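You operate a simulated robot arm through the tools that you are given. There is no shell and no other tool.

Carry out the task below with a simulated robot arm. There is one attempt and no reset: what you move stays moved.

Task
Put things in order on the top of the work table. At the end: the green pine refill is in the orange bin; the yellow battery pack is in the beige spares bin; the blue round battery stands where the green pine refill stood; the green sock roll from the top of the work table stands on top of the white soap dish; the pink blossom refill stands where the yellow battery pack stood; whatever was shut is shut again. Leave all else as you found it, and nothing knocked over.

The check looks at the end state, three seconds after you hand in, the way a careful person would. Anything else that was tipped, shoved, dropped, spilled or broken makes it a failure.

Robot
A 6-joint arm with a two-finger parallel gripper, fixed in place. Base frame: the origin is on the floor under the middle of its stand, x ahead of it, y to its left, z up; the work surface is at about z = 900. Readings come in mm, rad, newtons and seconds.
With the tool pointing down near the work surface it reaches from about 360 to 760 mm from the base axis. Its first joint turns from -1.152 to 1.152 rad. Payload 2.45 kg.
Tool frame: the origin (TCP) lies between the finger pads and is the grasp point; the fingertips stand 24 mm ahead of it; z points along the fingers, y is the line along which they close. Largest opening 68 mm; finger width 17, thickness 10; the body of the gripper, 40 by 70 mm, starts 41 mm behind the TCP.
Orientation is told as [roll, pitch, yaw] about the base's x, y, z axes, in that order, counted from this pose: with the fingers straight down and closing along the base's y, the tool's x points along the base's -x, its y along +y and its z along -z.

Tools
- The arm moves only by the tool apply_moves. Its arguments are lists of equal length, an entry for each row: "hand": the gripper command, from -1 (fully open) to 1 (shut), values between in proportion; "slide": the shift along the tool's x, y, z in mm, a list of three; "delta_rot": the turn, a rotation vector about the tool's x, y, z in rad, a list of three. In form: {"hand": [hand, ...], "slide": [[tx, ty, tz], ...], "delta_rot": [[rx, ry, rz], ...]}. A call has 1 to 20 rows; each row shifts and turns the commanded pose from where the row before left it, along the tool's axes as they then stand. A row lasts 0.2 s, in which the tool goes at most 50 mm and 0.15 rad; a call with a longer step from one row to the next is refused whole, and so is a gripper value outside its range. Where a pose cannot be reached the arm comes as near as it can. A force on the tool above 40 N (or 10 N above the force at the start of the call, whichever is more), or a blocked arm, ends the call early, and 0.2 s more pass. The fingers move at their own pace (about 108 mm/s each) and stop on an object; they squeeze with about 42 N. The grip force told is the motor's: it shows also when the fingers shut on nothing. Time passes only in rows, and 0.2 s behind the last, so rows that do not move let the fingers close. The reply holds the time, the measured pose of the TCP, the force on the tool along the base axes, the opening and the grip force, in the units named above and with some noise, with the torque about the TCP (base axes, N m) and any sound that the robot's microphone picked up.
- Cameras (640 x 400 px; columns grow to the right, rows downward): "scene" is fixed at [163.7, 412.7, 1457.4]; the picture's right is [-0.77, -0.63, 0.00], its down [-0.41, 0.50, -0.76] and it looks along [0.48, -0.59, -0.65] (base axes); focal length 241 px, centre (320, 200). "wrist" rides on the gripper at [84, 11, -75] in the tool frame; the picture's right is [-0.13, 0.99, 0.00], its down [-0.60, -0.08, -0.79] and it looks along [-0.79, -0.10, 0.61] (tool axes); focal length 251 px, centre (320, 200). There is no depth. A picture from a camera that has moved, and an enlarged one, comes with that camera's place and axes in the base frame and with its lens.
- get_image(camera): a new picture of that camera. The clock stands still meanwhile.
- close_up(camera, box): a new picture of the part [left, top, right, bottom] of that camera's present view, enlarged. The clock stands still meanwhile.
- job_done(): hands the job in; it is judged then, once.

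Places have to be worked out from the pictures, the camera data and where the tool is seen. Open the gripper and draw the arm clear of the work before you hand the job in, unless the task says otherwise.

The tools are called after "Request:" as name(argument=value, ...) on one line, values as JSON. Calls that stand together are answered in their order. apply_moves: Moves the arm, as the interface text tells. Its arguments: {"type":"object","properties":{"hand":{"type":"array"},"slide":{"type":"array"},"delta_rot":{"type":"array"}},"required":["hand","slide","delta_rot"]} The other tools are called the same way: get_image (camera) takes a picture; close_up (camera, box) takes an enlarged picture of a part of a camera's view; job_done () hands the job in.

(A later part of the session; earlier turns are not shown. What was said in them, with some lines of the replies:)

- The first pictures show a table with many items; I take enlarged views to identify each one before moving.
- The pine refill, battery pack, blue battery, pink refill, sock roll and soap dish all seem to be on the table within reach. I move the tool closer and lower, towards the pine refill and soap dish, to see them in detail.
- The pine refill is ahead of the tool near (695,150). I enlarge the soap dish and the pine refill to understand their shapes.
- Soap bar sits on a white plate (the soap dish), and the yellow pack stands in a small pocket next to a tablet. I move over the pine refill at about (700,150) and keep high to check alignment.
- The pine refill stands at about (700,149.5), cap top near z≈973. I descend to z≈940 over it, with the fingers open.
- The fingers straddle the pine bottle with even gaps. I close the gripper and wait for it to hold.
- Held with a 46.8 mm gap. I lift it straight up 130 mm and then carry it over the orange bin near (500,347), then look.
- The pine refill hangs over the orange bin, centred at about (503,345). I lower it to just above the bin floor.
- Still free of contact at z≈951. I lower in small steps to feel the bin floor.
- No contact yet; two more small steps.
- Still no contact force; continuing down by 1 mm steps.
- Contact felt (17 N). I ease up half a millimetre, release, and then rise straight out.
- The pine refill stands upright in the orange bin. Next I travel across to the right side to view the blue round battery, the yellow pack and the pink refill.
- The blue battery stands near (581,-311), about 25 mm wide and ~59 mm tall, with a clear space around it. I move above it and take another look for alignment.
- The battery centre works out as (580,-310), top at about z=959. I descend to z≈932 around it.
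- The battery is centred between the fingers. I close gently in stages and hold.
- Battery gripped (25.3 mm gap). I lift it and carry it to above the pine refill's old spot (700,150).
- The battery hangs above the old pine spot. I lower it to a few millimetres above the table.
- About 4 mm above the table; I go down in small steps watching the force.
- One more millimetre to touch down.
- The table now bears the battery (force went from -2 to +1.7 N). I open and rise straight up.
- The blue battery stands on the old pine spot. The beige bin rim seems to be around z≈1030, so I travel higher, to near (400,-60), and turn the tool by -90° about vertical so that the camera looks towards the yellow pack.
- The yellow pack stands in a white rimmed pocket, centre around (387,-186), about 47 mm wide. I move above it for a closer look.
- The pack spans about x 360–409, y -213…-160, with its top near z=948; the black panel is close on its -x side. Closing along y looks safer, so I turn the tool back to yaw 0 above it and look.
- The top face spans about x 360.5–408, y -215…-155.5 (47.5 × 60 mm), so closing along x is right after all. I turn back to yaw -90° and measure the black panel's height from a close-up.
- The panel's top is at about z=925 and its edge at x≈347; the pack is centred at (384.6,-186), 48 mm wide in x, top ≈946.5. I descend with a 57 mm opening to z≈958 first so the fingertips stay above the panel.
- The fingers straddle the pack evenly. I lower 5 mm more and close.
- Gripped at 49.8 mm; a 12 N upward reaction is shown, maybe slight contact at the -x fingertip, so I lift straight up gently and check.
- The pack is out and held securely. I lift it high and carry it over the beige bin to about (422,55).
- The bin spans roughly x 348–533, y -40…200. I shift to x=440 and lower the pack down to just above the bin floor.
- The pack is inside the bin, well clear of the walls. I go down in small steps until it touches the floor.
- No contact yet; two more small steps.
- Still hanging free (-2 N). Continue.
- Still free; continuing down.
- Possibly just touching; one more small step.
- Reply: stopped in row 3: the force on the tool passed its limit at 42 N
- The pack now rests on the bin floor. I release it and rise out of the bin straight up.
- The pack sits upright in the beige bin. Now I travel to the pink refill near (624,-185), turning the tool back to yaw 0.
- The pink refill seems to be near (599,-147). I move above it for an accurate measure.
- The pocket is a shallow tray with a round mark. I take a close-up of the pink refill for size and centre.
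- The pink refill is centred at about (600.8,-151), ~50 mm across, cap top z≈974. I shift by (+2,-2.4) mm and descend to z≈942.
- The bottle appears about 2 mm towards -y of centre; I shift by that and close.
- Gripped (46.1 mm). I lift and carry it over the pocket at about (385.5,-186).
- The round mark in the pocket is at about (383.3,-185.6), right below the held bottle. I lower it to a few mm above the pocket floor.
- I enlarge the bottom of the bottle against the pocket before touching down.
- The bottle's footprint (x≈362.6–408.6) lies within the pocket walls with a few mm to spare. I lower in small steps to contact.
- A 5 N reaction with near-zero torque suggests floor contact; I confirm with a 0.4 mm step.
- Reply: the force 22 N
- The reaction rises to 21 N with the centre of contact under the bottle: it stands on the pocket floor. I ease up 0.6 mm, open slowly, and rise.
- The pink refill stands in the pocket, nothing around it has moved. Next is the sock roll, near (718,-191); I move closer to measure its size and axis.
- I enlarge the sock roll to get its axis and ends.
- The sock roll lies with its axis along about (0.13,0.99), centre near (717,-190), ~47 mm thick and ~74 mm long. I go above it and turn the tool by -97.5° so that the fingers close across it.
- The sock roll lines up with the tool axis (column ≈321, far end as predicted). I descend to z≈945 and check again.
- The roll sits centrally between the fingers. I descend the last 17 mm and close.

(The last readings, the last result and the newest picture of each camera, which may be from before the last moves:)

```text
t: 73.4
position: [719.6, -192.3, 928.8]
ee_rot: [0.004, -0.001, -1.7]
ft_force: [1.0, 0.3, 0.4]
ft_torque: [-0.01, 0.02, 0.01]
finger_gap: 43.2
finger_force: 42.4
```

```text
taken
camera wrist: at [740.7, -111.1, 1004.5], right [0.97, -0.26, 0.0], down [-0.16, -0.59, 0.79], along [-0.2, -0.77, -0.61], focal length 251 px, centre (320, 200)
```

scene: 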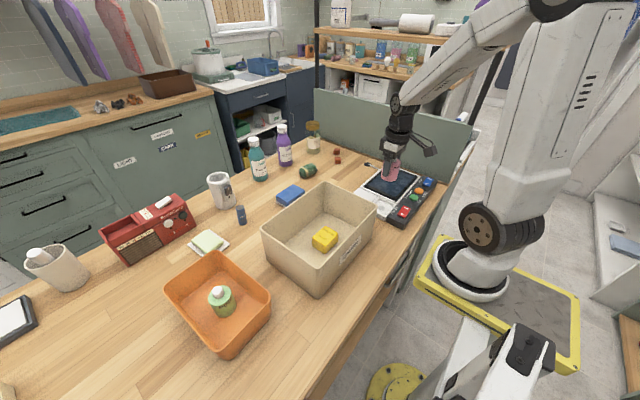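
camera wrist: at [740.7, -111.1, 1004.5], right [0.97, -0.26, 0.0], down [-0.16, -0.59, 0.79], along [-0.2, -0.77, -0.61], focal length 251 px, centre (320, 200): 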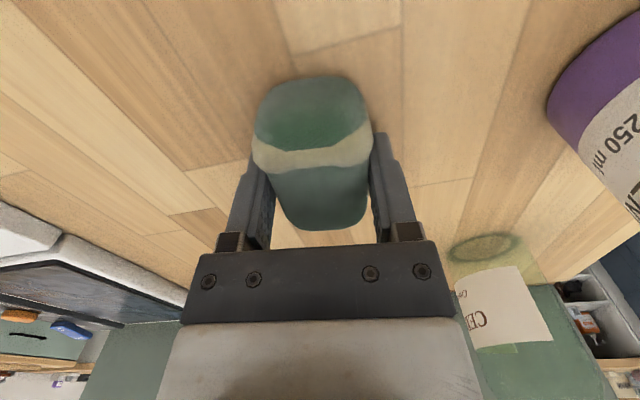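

Held at 43 mm. I lift to z≈1070 and turn back to yaw 0, so the roll's axis will lie along the soap's long side.

Request:
apply_moves(hand=[1, 1, 1, 1, 1, 1, 1, 1, 1, 1, 1, 1, 1, 1, 1, 1, 1], slide=[[0, 0, -20], [0, 0, -40], [0, 0, -45], [0, 0, -45], [0, 0, 0], [0, 0, 0], [0, 0, 0], [0, 0, 0], [0, 0, 0], [0, 0, 0], [0, 0, 0], [0, 0, 0], [0, 0, 0], [0, 0, 0], [0, 0, 0], [0, 0, 0], [0, 0, 0]], delta_rot=[[0, 0, 0], [0, 0, 0], [0, 0, 0], [0, 0, 0], [0, 0, -0.1417], [0, 0, -0.1417], [0, 0, -0.1417], [0, 0, -0.1417], [0, 0, -0.1417], [0, 0, -0.1417], [0, 0, -0.1417], [0, 0, -0.1417], [0, 0, -0.1417], [0, 0, -0.1417], [0, 0, -0.1417], [0, 0, -0.1417], [0, 0, 0]])

Request:
get_image(camera="wrist")

Request:
get_image(camera="scene")

```text
t: 77.0
position: [718.8, -191.6, 1078.3]
ee_rot: [0.0, -0.003, 0.002]
ft_force: [-0.1, -0.1, -0.4]
ft_torque: [0.05, 0.02, 0.0]
finger_gap: 42.7
finger_force: 42.2
```

```text
taken
camera wrist: at [634.6, -182.2, 1153.3], right [0.13, 0.99, 0.0], down [0.6, -0.08, 0.8], along [0.79, -0.1, -0.61], focal length 251 px, centre (320, 200)
```

wrist: 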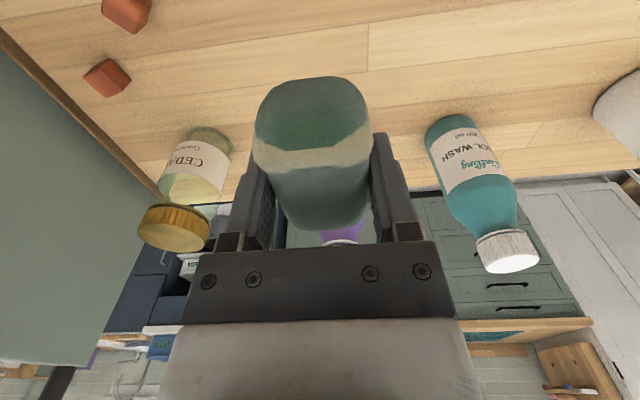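

```text
taken
```

scene: 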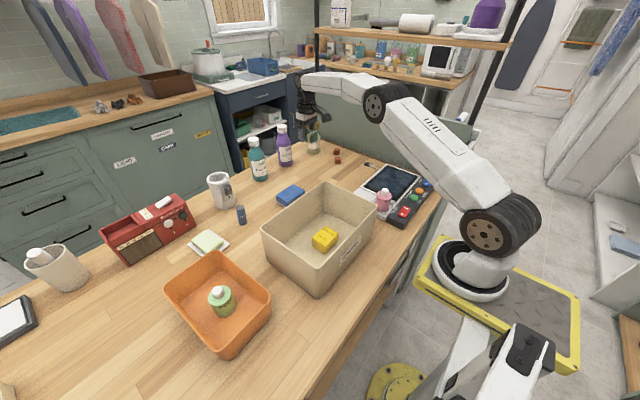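

The roll is held level. I carry it over to the soap dish at about (690,269.5), staying at z≈1078.

Request:
apply_moves(hand=[1, 1, 1, 1, 1, 1, 1, 1, 1, 1, 1, 1, 1], slide=[[2.4, 38.4, 0], [2.4, 38.4, 0], [2.4, 38.4, 0], [2.4, 38.4, 0], [2.4, 38.4, 0], [2.4, 38.4, 0], [2.4, 38.4, 0], [2.4, 38.4, 0], [2.4, 38.4, 0], [2.4, 38.4, 0], [2.4, 38.4, 0], [2.4, 38.4, 0], [0, 0, 0]], delta_rot=[[0, 0, 0], [0, 0, 0], [0, 0, 0], [0, 0, 0], [0, 0, 0], [0, 0, 0], [0, 0, 0], [0, 0, 0], [0, 0, 0], [0, 0, 0], [0, 0, 0], [0, 0, 0], [0, 0, 0]])

Request:
get_image(camera="wrist")

Request:
close_up(camera="scene", box=[140, 160, 280, 280])

```text
t: 79.8
position: [689.4, 267.7, 1080.7]
ee_rot: [0.0, -0.003, -0.003]
ft_force: [0.0, -0.7, -0.7]
ft_torque: [0.02, -0.01, -0.01]
finger_gap: 42.9
finger_force: 42.2
```

```text
taken
camera wrist: at [605.9, 279.4, 1156.2], right [0.13, 0.99, 0.0], down [0.6, -0.08, 0.79], along [0.79, -0.1, -0.61], focal length 251 px, centre (320, 200)
```

wrist: 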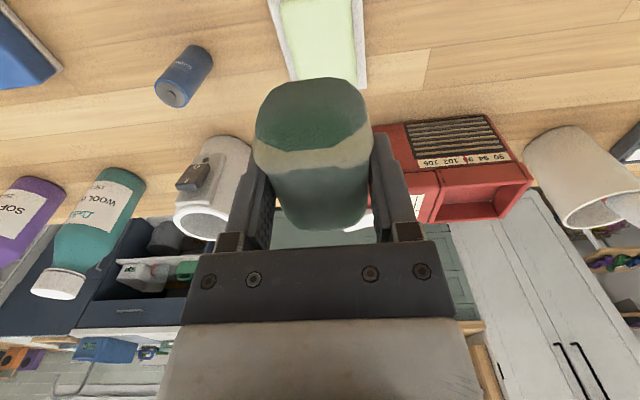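

```text
3.33 times, centred on (210, 220) of scene
camera zoom: at [163.7, 412.7, 1457.4], right [-0.77, -0.63, 0.0], down [-0.41, 0.5, -0.76], along [0.48, -0.59, -0.65], focal length 802 px, centre (687, 133)
```

zoom: 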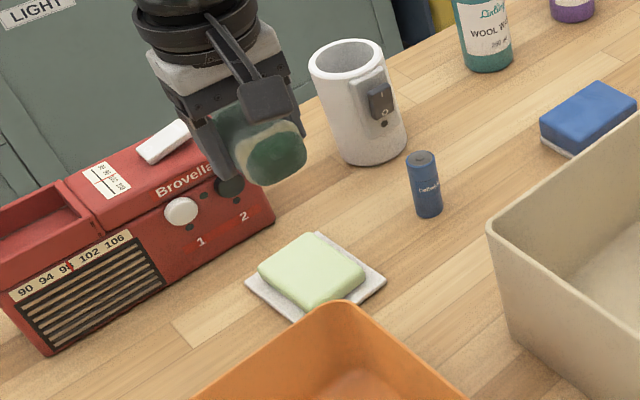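

The soap's centre line is at y≈269 and dish and soap are centred around x≈698. I shift +8.5 mm in x and lower the roll to about 15 mm above the soap, then look.

Request:
apply_moves(hand=[1, 1, 1, 1, 1], slide=[[-8.5, 0.8, 20], [0, 0, 35], [0, 0, 35], [0, 0, 22], [0, 0, 0]], delta_rot=[[0, 0, 0], [0, 0, 0], [0, 0, 0], [0, 0, 0], [0, 0, 0]])

Request:
get_image(camera="wrist")

Request:
close_up(camera="scene", box=[170, 195, 260, 265])

```text
t: 81.0
position: [701.0, 268.6, 964.2]
ee_rot: [0.001, -0.003, 0.0]
ft_force: [0.3, 0.1, -0.4]
ft_torque: [0.0, -0.04, 0.0]
finger_gap: 43.1
finger_force: 42.2
```

```text
taken
camera wrist: at [615.6, 279.5, 1040.5], right [0.13, 0.99, 0.0], down [0.6, -0.08, 0.8], along [0.79, -0.1, -0.61], focal length 251 px, centre (320, 200)
```

wrist: 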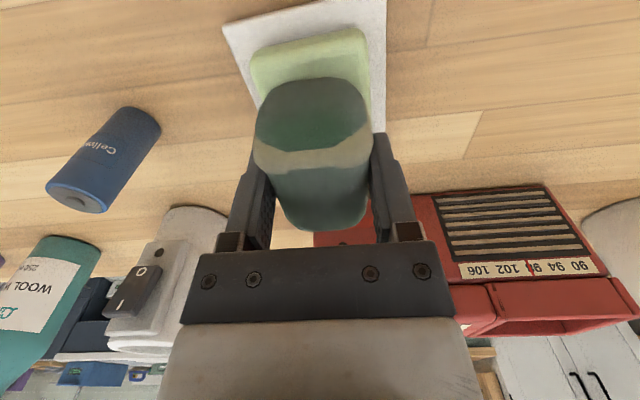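

```text
5.71 times, centred on (215, 230) of scene
camera zoom: at [163.7, 412.7, 1457.4], right [-0.77, -0.63, 0.0], down [-0.41, 0.5, -0.76], along [0.48, -0.59, -0.65], focal length 1375 px, centre (920, 29)
```

zoom: 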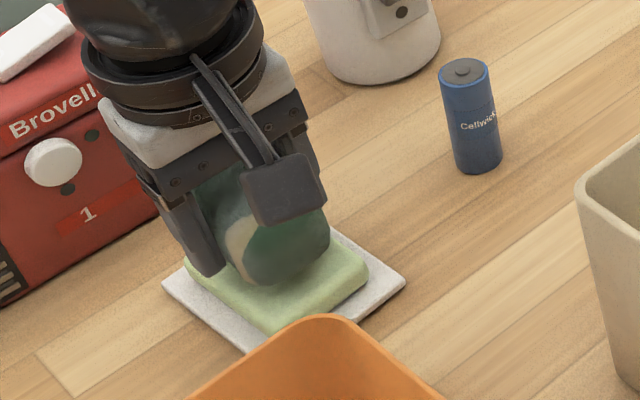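

Dish (x≈653–750, y≈229–304) and soap (x≈664–739) are now seen clearly and the roll is centred over them. I lower in small steps to contact.

Request:
apply_moves(hand=[1, 1, 1, 1], slide=[[0, 0, 4], [0, 0, 3], [0, 0, 2], [0, 0, 0]], delta_rot=[[0, 0, 0], [0, 0, 0], [0, 0, 0], [0, 0, 0]])

Request:
close_up(camera="scene", box=[170, 195, 260, 265])

```text
t: 82.0
position: [700.4, 268.8, 956.4]
ee_rot: [0.0, -0.005, 0.0]
ft_force: [0.5, -0.3, 0.2]
ft_torque: [0.0, -0.01, 0.0]
finger_gap: 43.1
finger_force: 42.4
```

```text
5.71 times, centred on (215, 230) of scene
camera zoom: at [163.7, 412.7, 1457.4], right [-0.77, -0.63, 0.0], down [-0.41, 0.5, -0.76], along [0.48, -0.59, -0.65], focal length 1375 px, centre (920, 29)
```

zoom: 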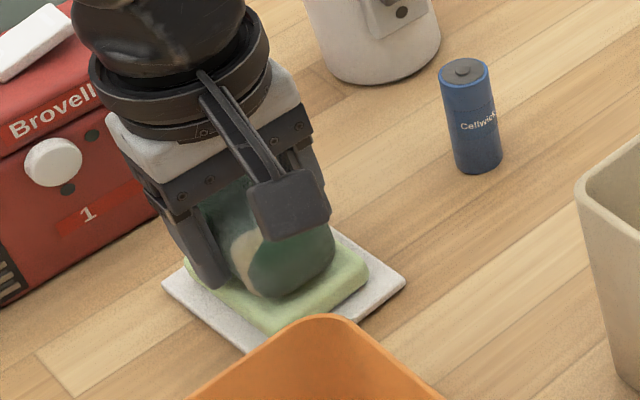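

Not touching yet at z≈956; continuing down by a few mm in small steps.

Request:
apply_moves(hand=[1, 1, 1], slide=[[0, 0, 1.5], [0, 0, 1.5], [0, 0, 0]], delta_rot=[[0, 0, 0], [0, 0, 0], [0, 0, 0]])

```text
t: 82.8
position: [699.5, 268.9, 953.4]
ee_rot: [0.0, -0.005, 0.001]
ft_force: [0.1, 0.6, 5.1]
ft_torque: [-0.03, 0.23, -0.03]
finger_gap: 42.7
finger_force: 41.9
```

First contact is at the roll's -x end (torque 0.23), from a tiny tilt. I raise 0.6 mm, correct the tilt by about 0.0045 rad, and lower again.

Request:
apply_moves(hand=[1, 1, 1, 1], slide=[[0, 0, -0.8], [0, 0, 0], [0, 0, 0.6], [0, 0, 0]], delta_rot=[[0, 0, 0], [-0.004, 0.0045, 0], [0, 0, 0], [0, 0, 0]])

```text
t: 83.8
position: [699.5, 270.2, 954.9]
ee_rot: [0.007, 0.0, 0.001]
ft_force: [-1.5, -1.5, 7.4]
ft_torque: [-0.24, 0.05, -0.02]
finger_gap: 43.0
finger_force: 41.7
```

Now contact is at the -y side, so the roll correction was too much; I undo it and touch down again.

Request:
apply_moves(hand=[1, 1, 1, 1], slide=[[0, 0, -0.8], [0, 0, 0], [0, 0, 0.6], [0, 0, 0]], delta_rot=[[0, 0, 0], [0.005, 0, 0], [0, 0, 0], [0, 0, 0]])

```text
t: 84.8
position: [699.1, 269.0, 954.4]
ee_rot: [-0.001, 0.003, -0.002]
ft_force: [-0.4, -0.3, 2.0]
ft_torque: [0.01, -0.07, 0.01]
finger_gap: 43.0
finger_force: 41.9
```

Light, even contact (2 N). I check the pictures before letting go.

Request:
close_up(camera="wrist", box=[200, 0, 440, 150])

Request:
close_up(camera="scene", box=[170, 195, 260, 265])

```text
2.67 times, centred on (320, 75) of wrist
camera zoom: at [615.3, 279.4, 1030.4], right [0.13, 0.99, 0.0], down [0.61, -0.08, 0.79], along [0.79, -0.1, -0.61], focal length 670 px, centre (320, 533)
```

zoom: 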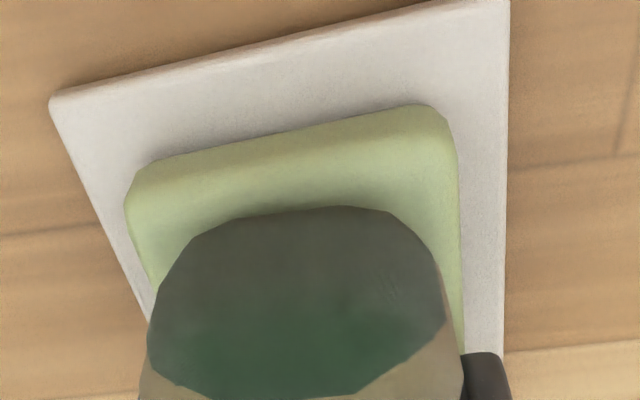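

```text
5.71 times, centred on (215, 230) of scene
camera zoom: at [163.6, 412.7, 1457.4], right [-0.77, -0.63, 0.0], down [-0.41, 0.5, -0.76], along [0.48, -0.59, -0.65], focal length 1375 px, centre (920, 29)
```

zoom: 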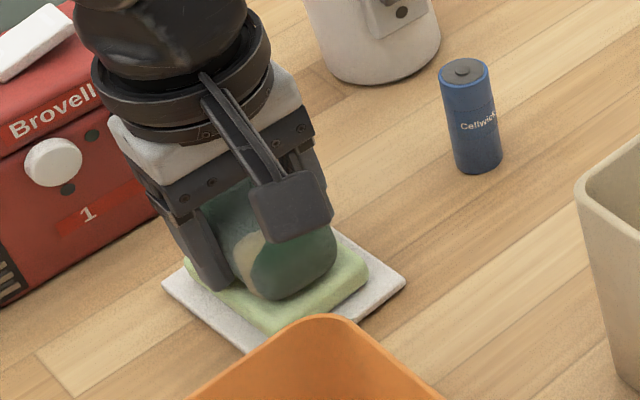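

The roll rests squarely in the middle of the soap. I open slowly, then rise straight up.

Request:
apply_moves(hand=[-0.3, -0.45, -0.7, -0.9, -0.9, -0.9, -0.9, -0.9], slide=[[0, 0, 0], [0, 0, 0], [0, 0, 0], [0, 0, 0], [0, 0, -15], [0, 0, -35], [0, 0, -40], [0, 0, -40]], delta_rot=[[0, 0, 0], [0, 0, 0], [0, 0, 0], [0, 0, 0], [0, 0, 0], [0, 0, 0], [0, 0, 0], [0, 0, 0]])

Request:
get_image(camera="wrist")

Request:
close_up(camera="scene", box=[170, 195, 260, 265])

```text
t: 86.6
position: [699.2, 268.6, 1084.2]
ee_rot: [0.0, 0.001, 0.0]
ft_force: [0.4, 0.0, 0.2]
ft_torque: [0.0, 0.0, 0.0]
finger_gap: 64.9
finger_force: 0.0
```

```text
taken
camera wrist: at [615.1, 278.7, 1160.8], right [0.13, 0.99, 0.0], down [0.61, -0.08, 0.79], along [0.79, -0.1, -0.61], focal length 251 px, centre (320, 200)
```

wrist: 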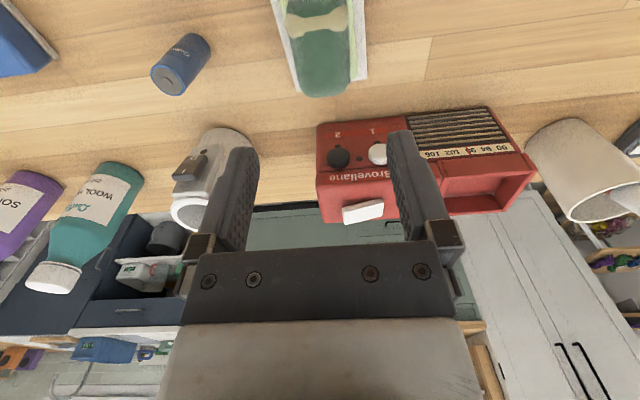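

```text
5.71 times, centred on (215, 230) of scene
camera zoom: at [163.7, 412.7, 1457.4], right [-0.77, -0.63, 0.0], down [-0.41, 0.5, -0.76], along [0.48, -0.59, -0.65], focal length 1375 px, centre (920, 29)
```

zoom: 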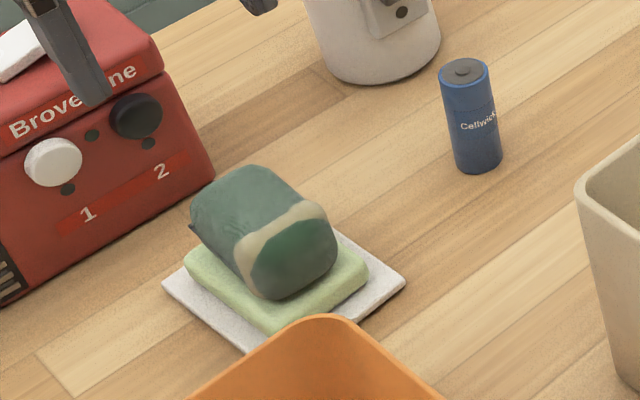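

The roll rests steadily on the soap dish. I retreat to near the starting pose and inspect everything.

Request:
apply_moves(hand=[-1, -1, -1, -1, -1, -1, -1, -1, -1, -1], slide=[[0, 0, -45], [0, 0, -45], [0, 0, -43], [33.5, -30, 0], [33.5, -30, 0], [33.5, -30, 0], [33.5, -30, 0], [33.5, -30, 0], [33.5, -30, 0], [0, 0, 0]], delta_rot=[[0, 0, 0], [0, 0, 0], [0, 0, 0], [0, 0, 0], [0, 0, 0], [0, 0, 0], [0, 0, 0], [0, 0, 0], [0, 0, 0], [0, 0, 0]])

Request:
get_image(camera="wrist")

Request:
get_image(camera="scene")

Request:
close_up(camera="scene", box=[230, 120, 450, 260])

Request:
close_up(camera="scene", box=[80, 160, 300, 300])

```text
t: 88.8
position: [472.9, 78.6, 1210.5]
ee_rot: [0.0, 0.001, 0.0]
ft_force: [1.1, -0.8, 0.4]
ft_torque: [-0.03, -0.01, 0.0]
finger_gap: 68.0
finger_force: 0.0
out of reach, approached as far as the arm can: row 2, 3
```

```text
taken
camera wrist: at [388.8, 89.6, 1286.2], right [0.13, 0.99, 0.0], down [0.6, -0.08, 0.79], along [0.79, -0.1, -0.61], focal length 251 px, centre (320, 200)
```

wrist: 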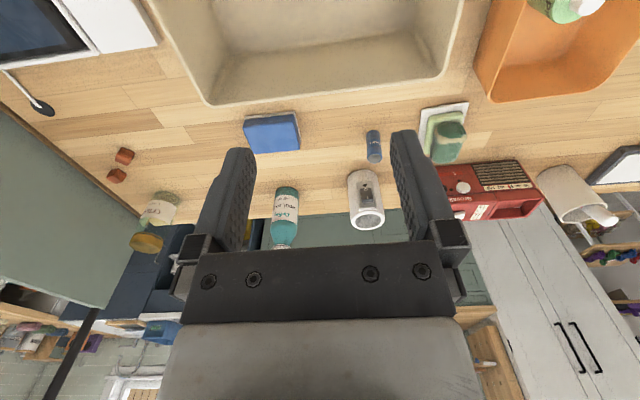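

```text
taken
```

scene: 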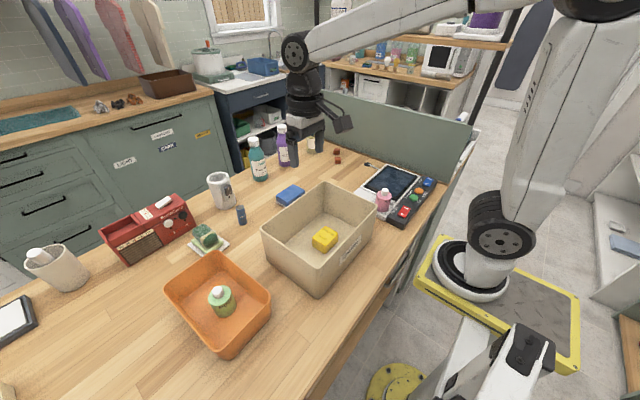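

```text
2.86 times, centred on (340, 190) of scene
camera zoom: at [163.7, 412.7, 1457.4], right [-0.77, -0.63, 0.0], down [-0.41, 0.5, -0.76], along [0.48, -0.59, -0.65], focal length 688 px, centre (263, 229)
```

zoom: 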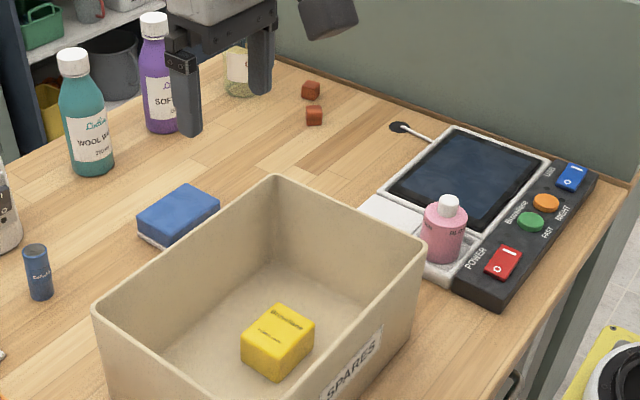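

```text
2.86 times, centred on (190, 230) of scene
camera zoom: at [163.7, 412.7, 1457.4], right [-0.77, -0.63, 0.0], down [-0.41, 0.5, -0.76], along [0.48, -0.59, -0.65], focal length 688 px, centre (691, 114)
```

zoom: 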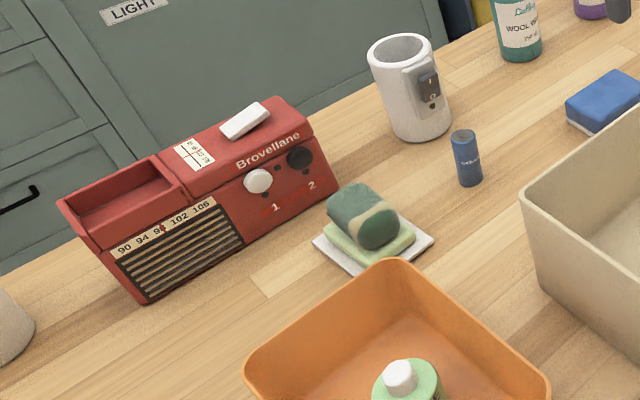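

Everything else seems unchanged. I check the sock roll once more in the same crop as before, to be sure it is at rest, and check the pink refill.

Request:
close_up(camera="scene", box=[170, 195, 260, 265])

Request:
close_up(camera="scene", box=[340, 140, 440, 220])

Request:
close_up(camera="wrist", box=[360, 80, 520, 200])

```text
5.71 times, centred on (215, 230) of scene
camera zoom: at [163.7, 412.7, 1457.4], right [-0.77, -0.63, 0.0], down [-0.41, 0.5, -0.76], along [0.48, -0.59, -0.65], focal length 1375 px, centre (920, 29)
```

zoom: 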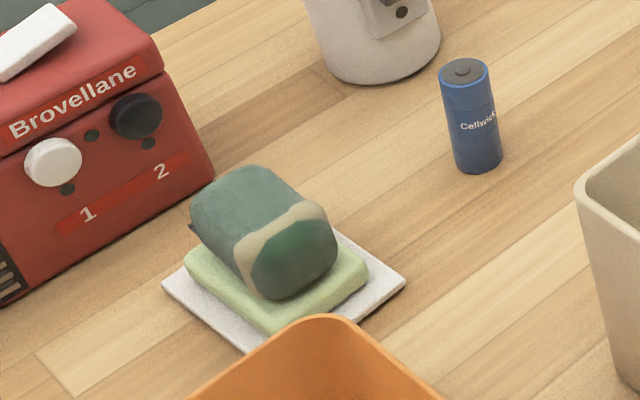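

```text
5.00 times, centred on (390, 180) of scene
camera zoom: at [163.7, 412.7, 1457.4], right [-0.77, -0.63, 0.0], down [-0.41, 0.5, -0.76], along [0.48, -0.59, -0.65], focal length 1203 px, centre (-30, 300)
```

zoom: 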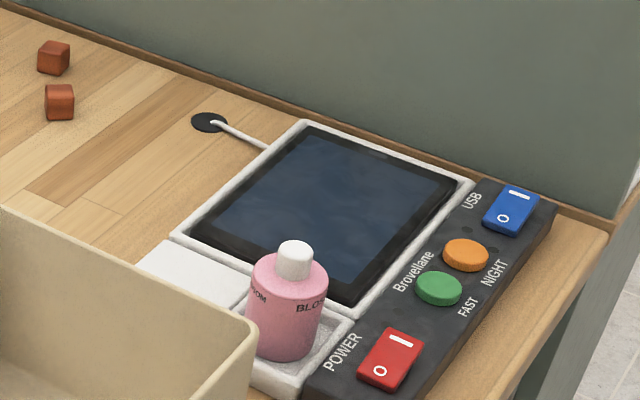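

```text
3.33 times, centred on (440, 140) of wrist
camera zoom: at [388.8, 89.6, 1286.2], right [0.13, 0.99, 0.0], down [0.6, -0.08, 0.79], along [0.79, -0.1, -0.61], focal length 838 px, centre (-80, 400)
```

zoom: 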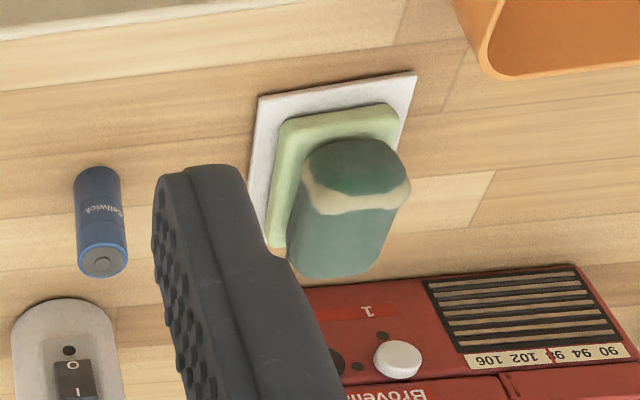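

All five moves are done: the items are upright and at rest, nothing else has been disturbed, nothing was opened, and the gripper is open and clear. I hand the job in.

Request:
job_done()

```text
The job is handed in.
```

I moved all five items and handed the job in; I haven't seen the check's verdict. The last pictures before hand-in showed this:

| Item | Where it is now |
|---|---|
| Green pine refill | Upright in the orange bin |
| Yellow battery pack | On the floor of the beige spares bin |
| Blue round battery | Standing where the pine refill was, to within about 1–2 mm by my estimate |
| Pink blossom refill | Standing in the white pocket beside the tablet, where the yellow pack was |
| Green sock roll | Lying at rest on the soap dish, on top of the soap bar |

- **Sock roll:** I took the white plate and its light green soap bar as one soap dish, so the sock roll rests on the bar, not on the plate. It lies on its side, as it did on the table, but turned to run along the bar.
- **Extra contact:** When I gripped the yellow pack, the arm read about 12 N of upward force, possibly a fingertip brushing the black control panel. The panel, its switches and the tablet looked unchanged in later pictures.
- **Everything else:** I opened nothing, so there was nothing to shut again. The other items I compared with the first pictures had not moved. The gripper was open and the arm clear of the table at hand-in.
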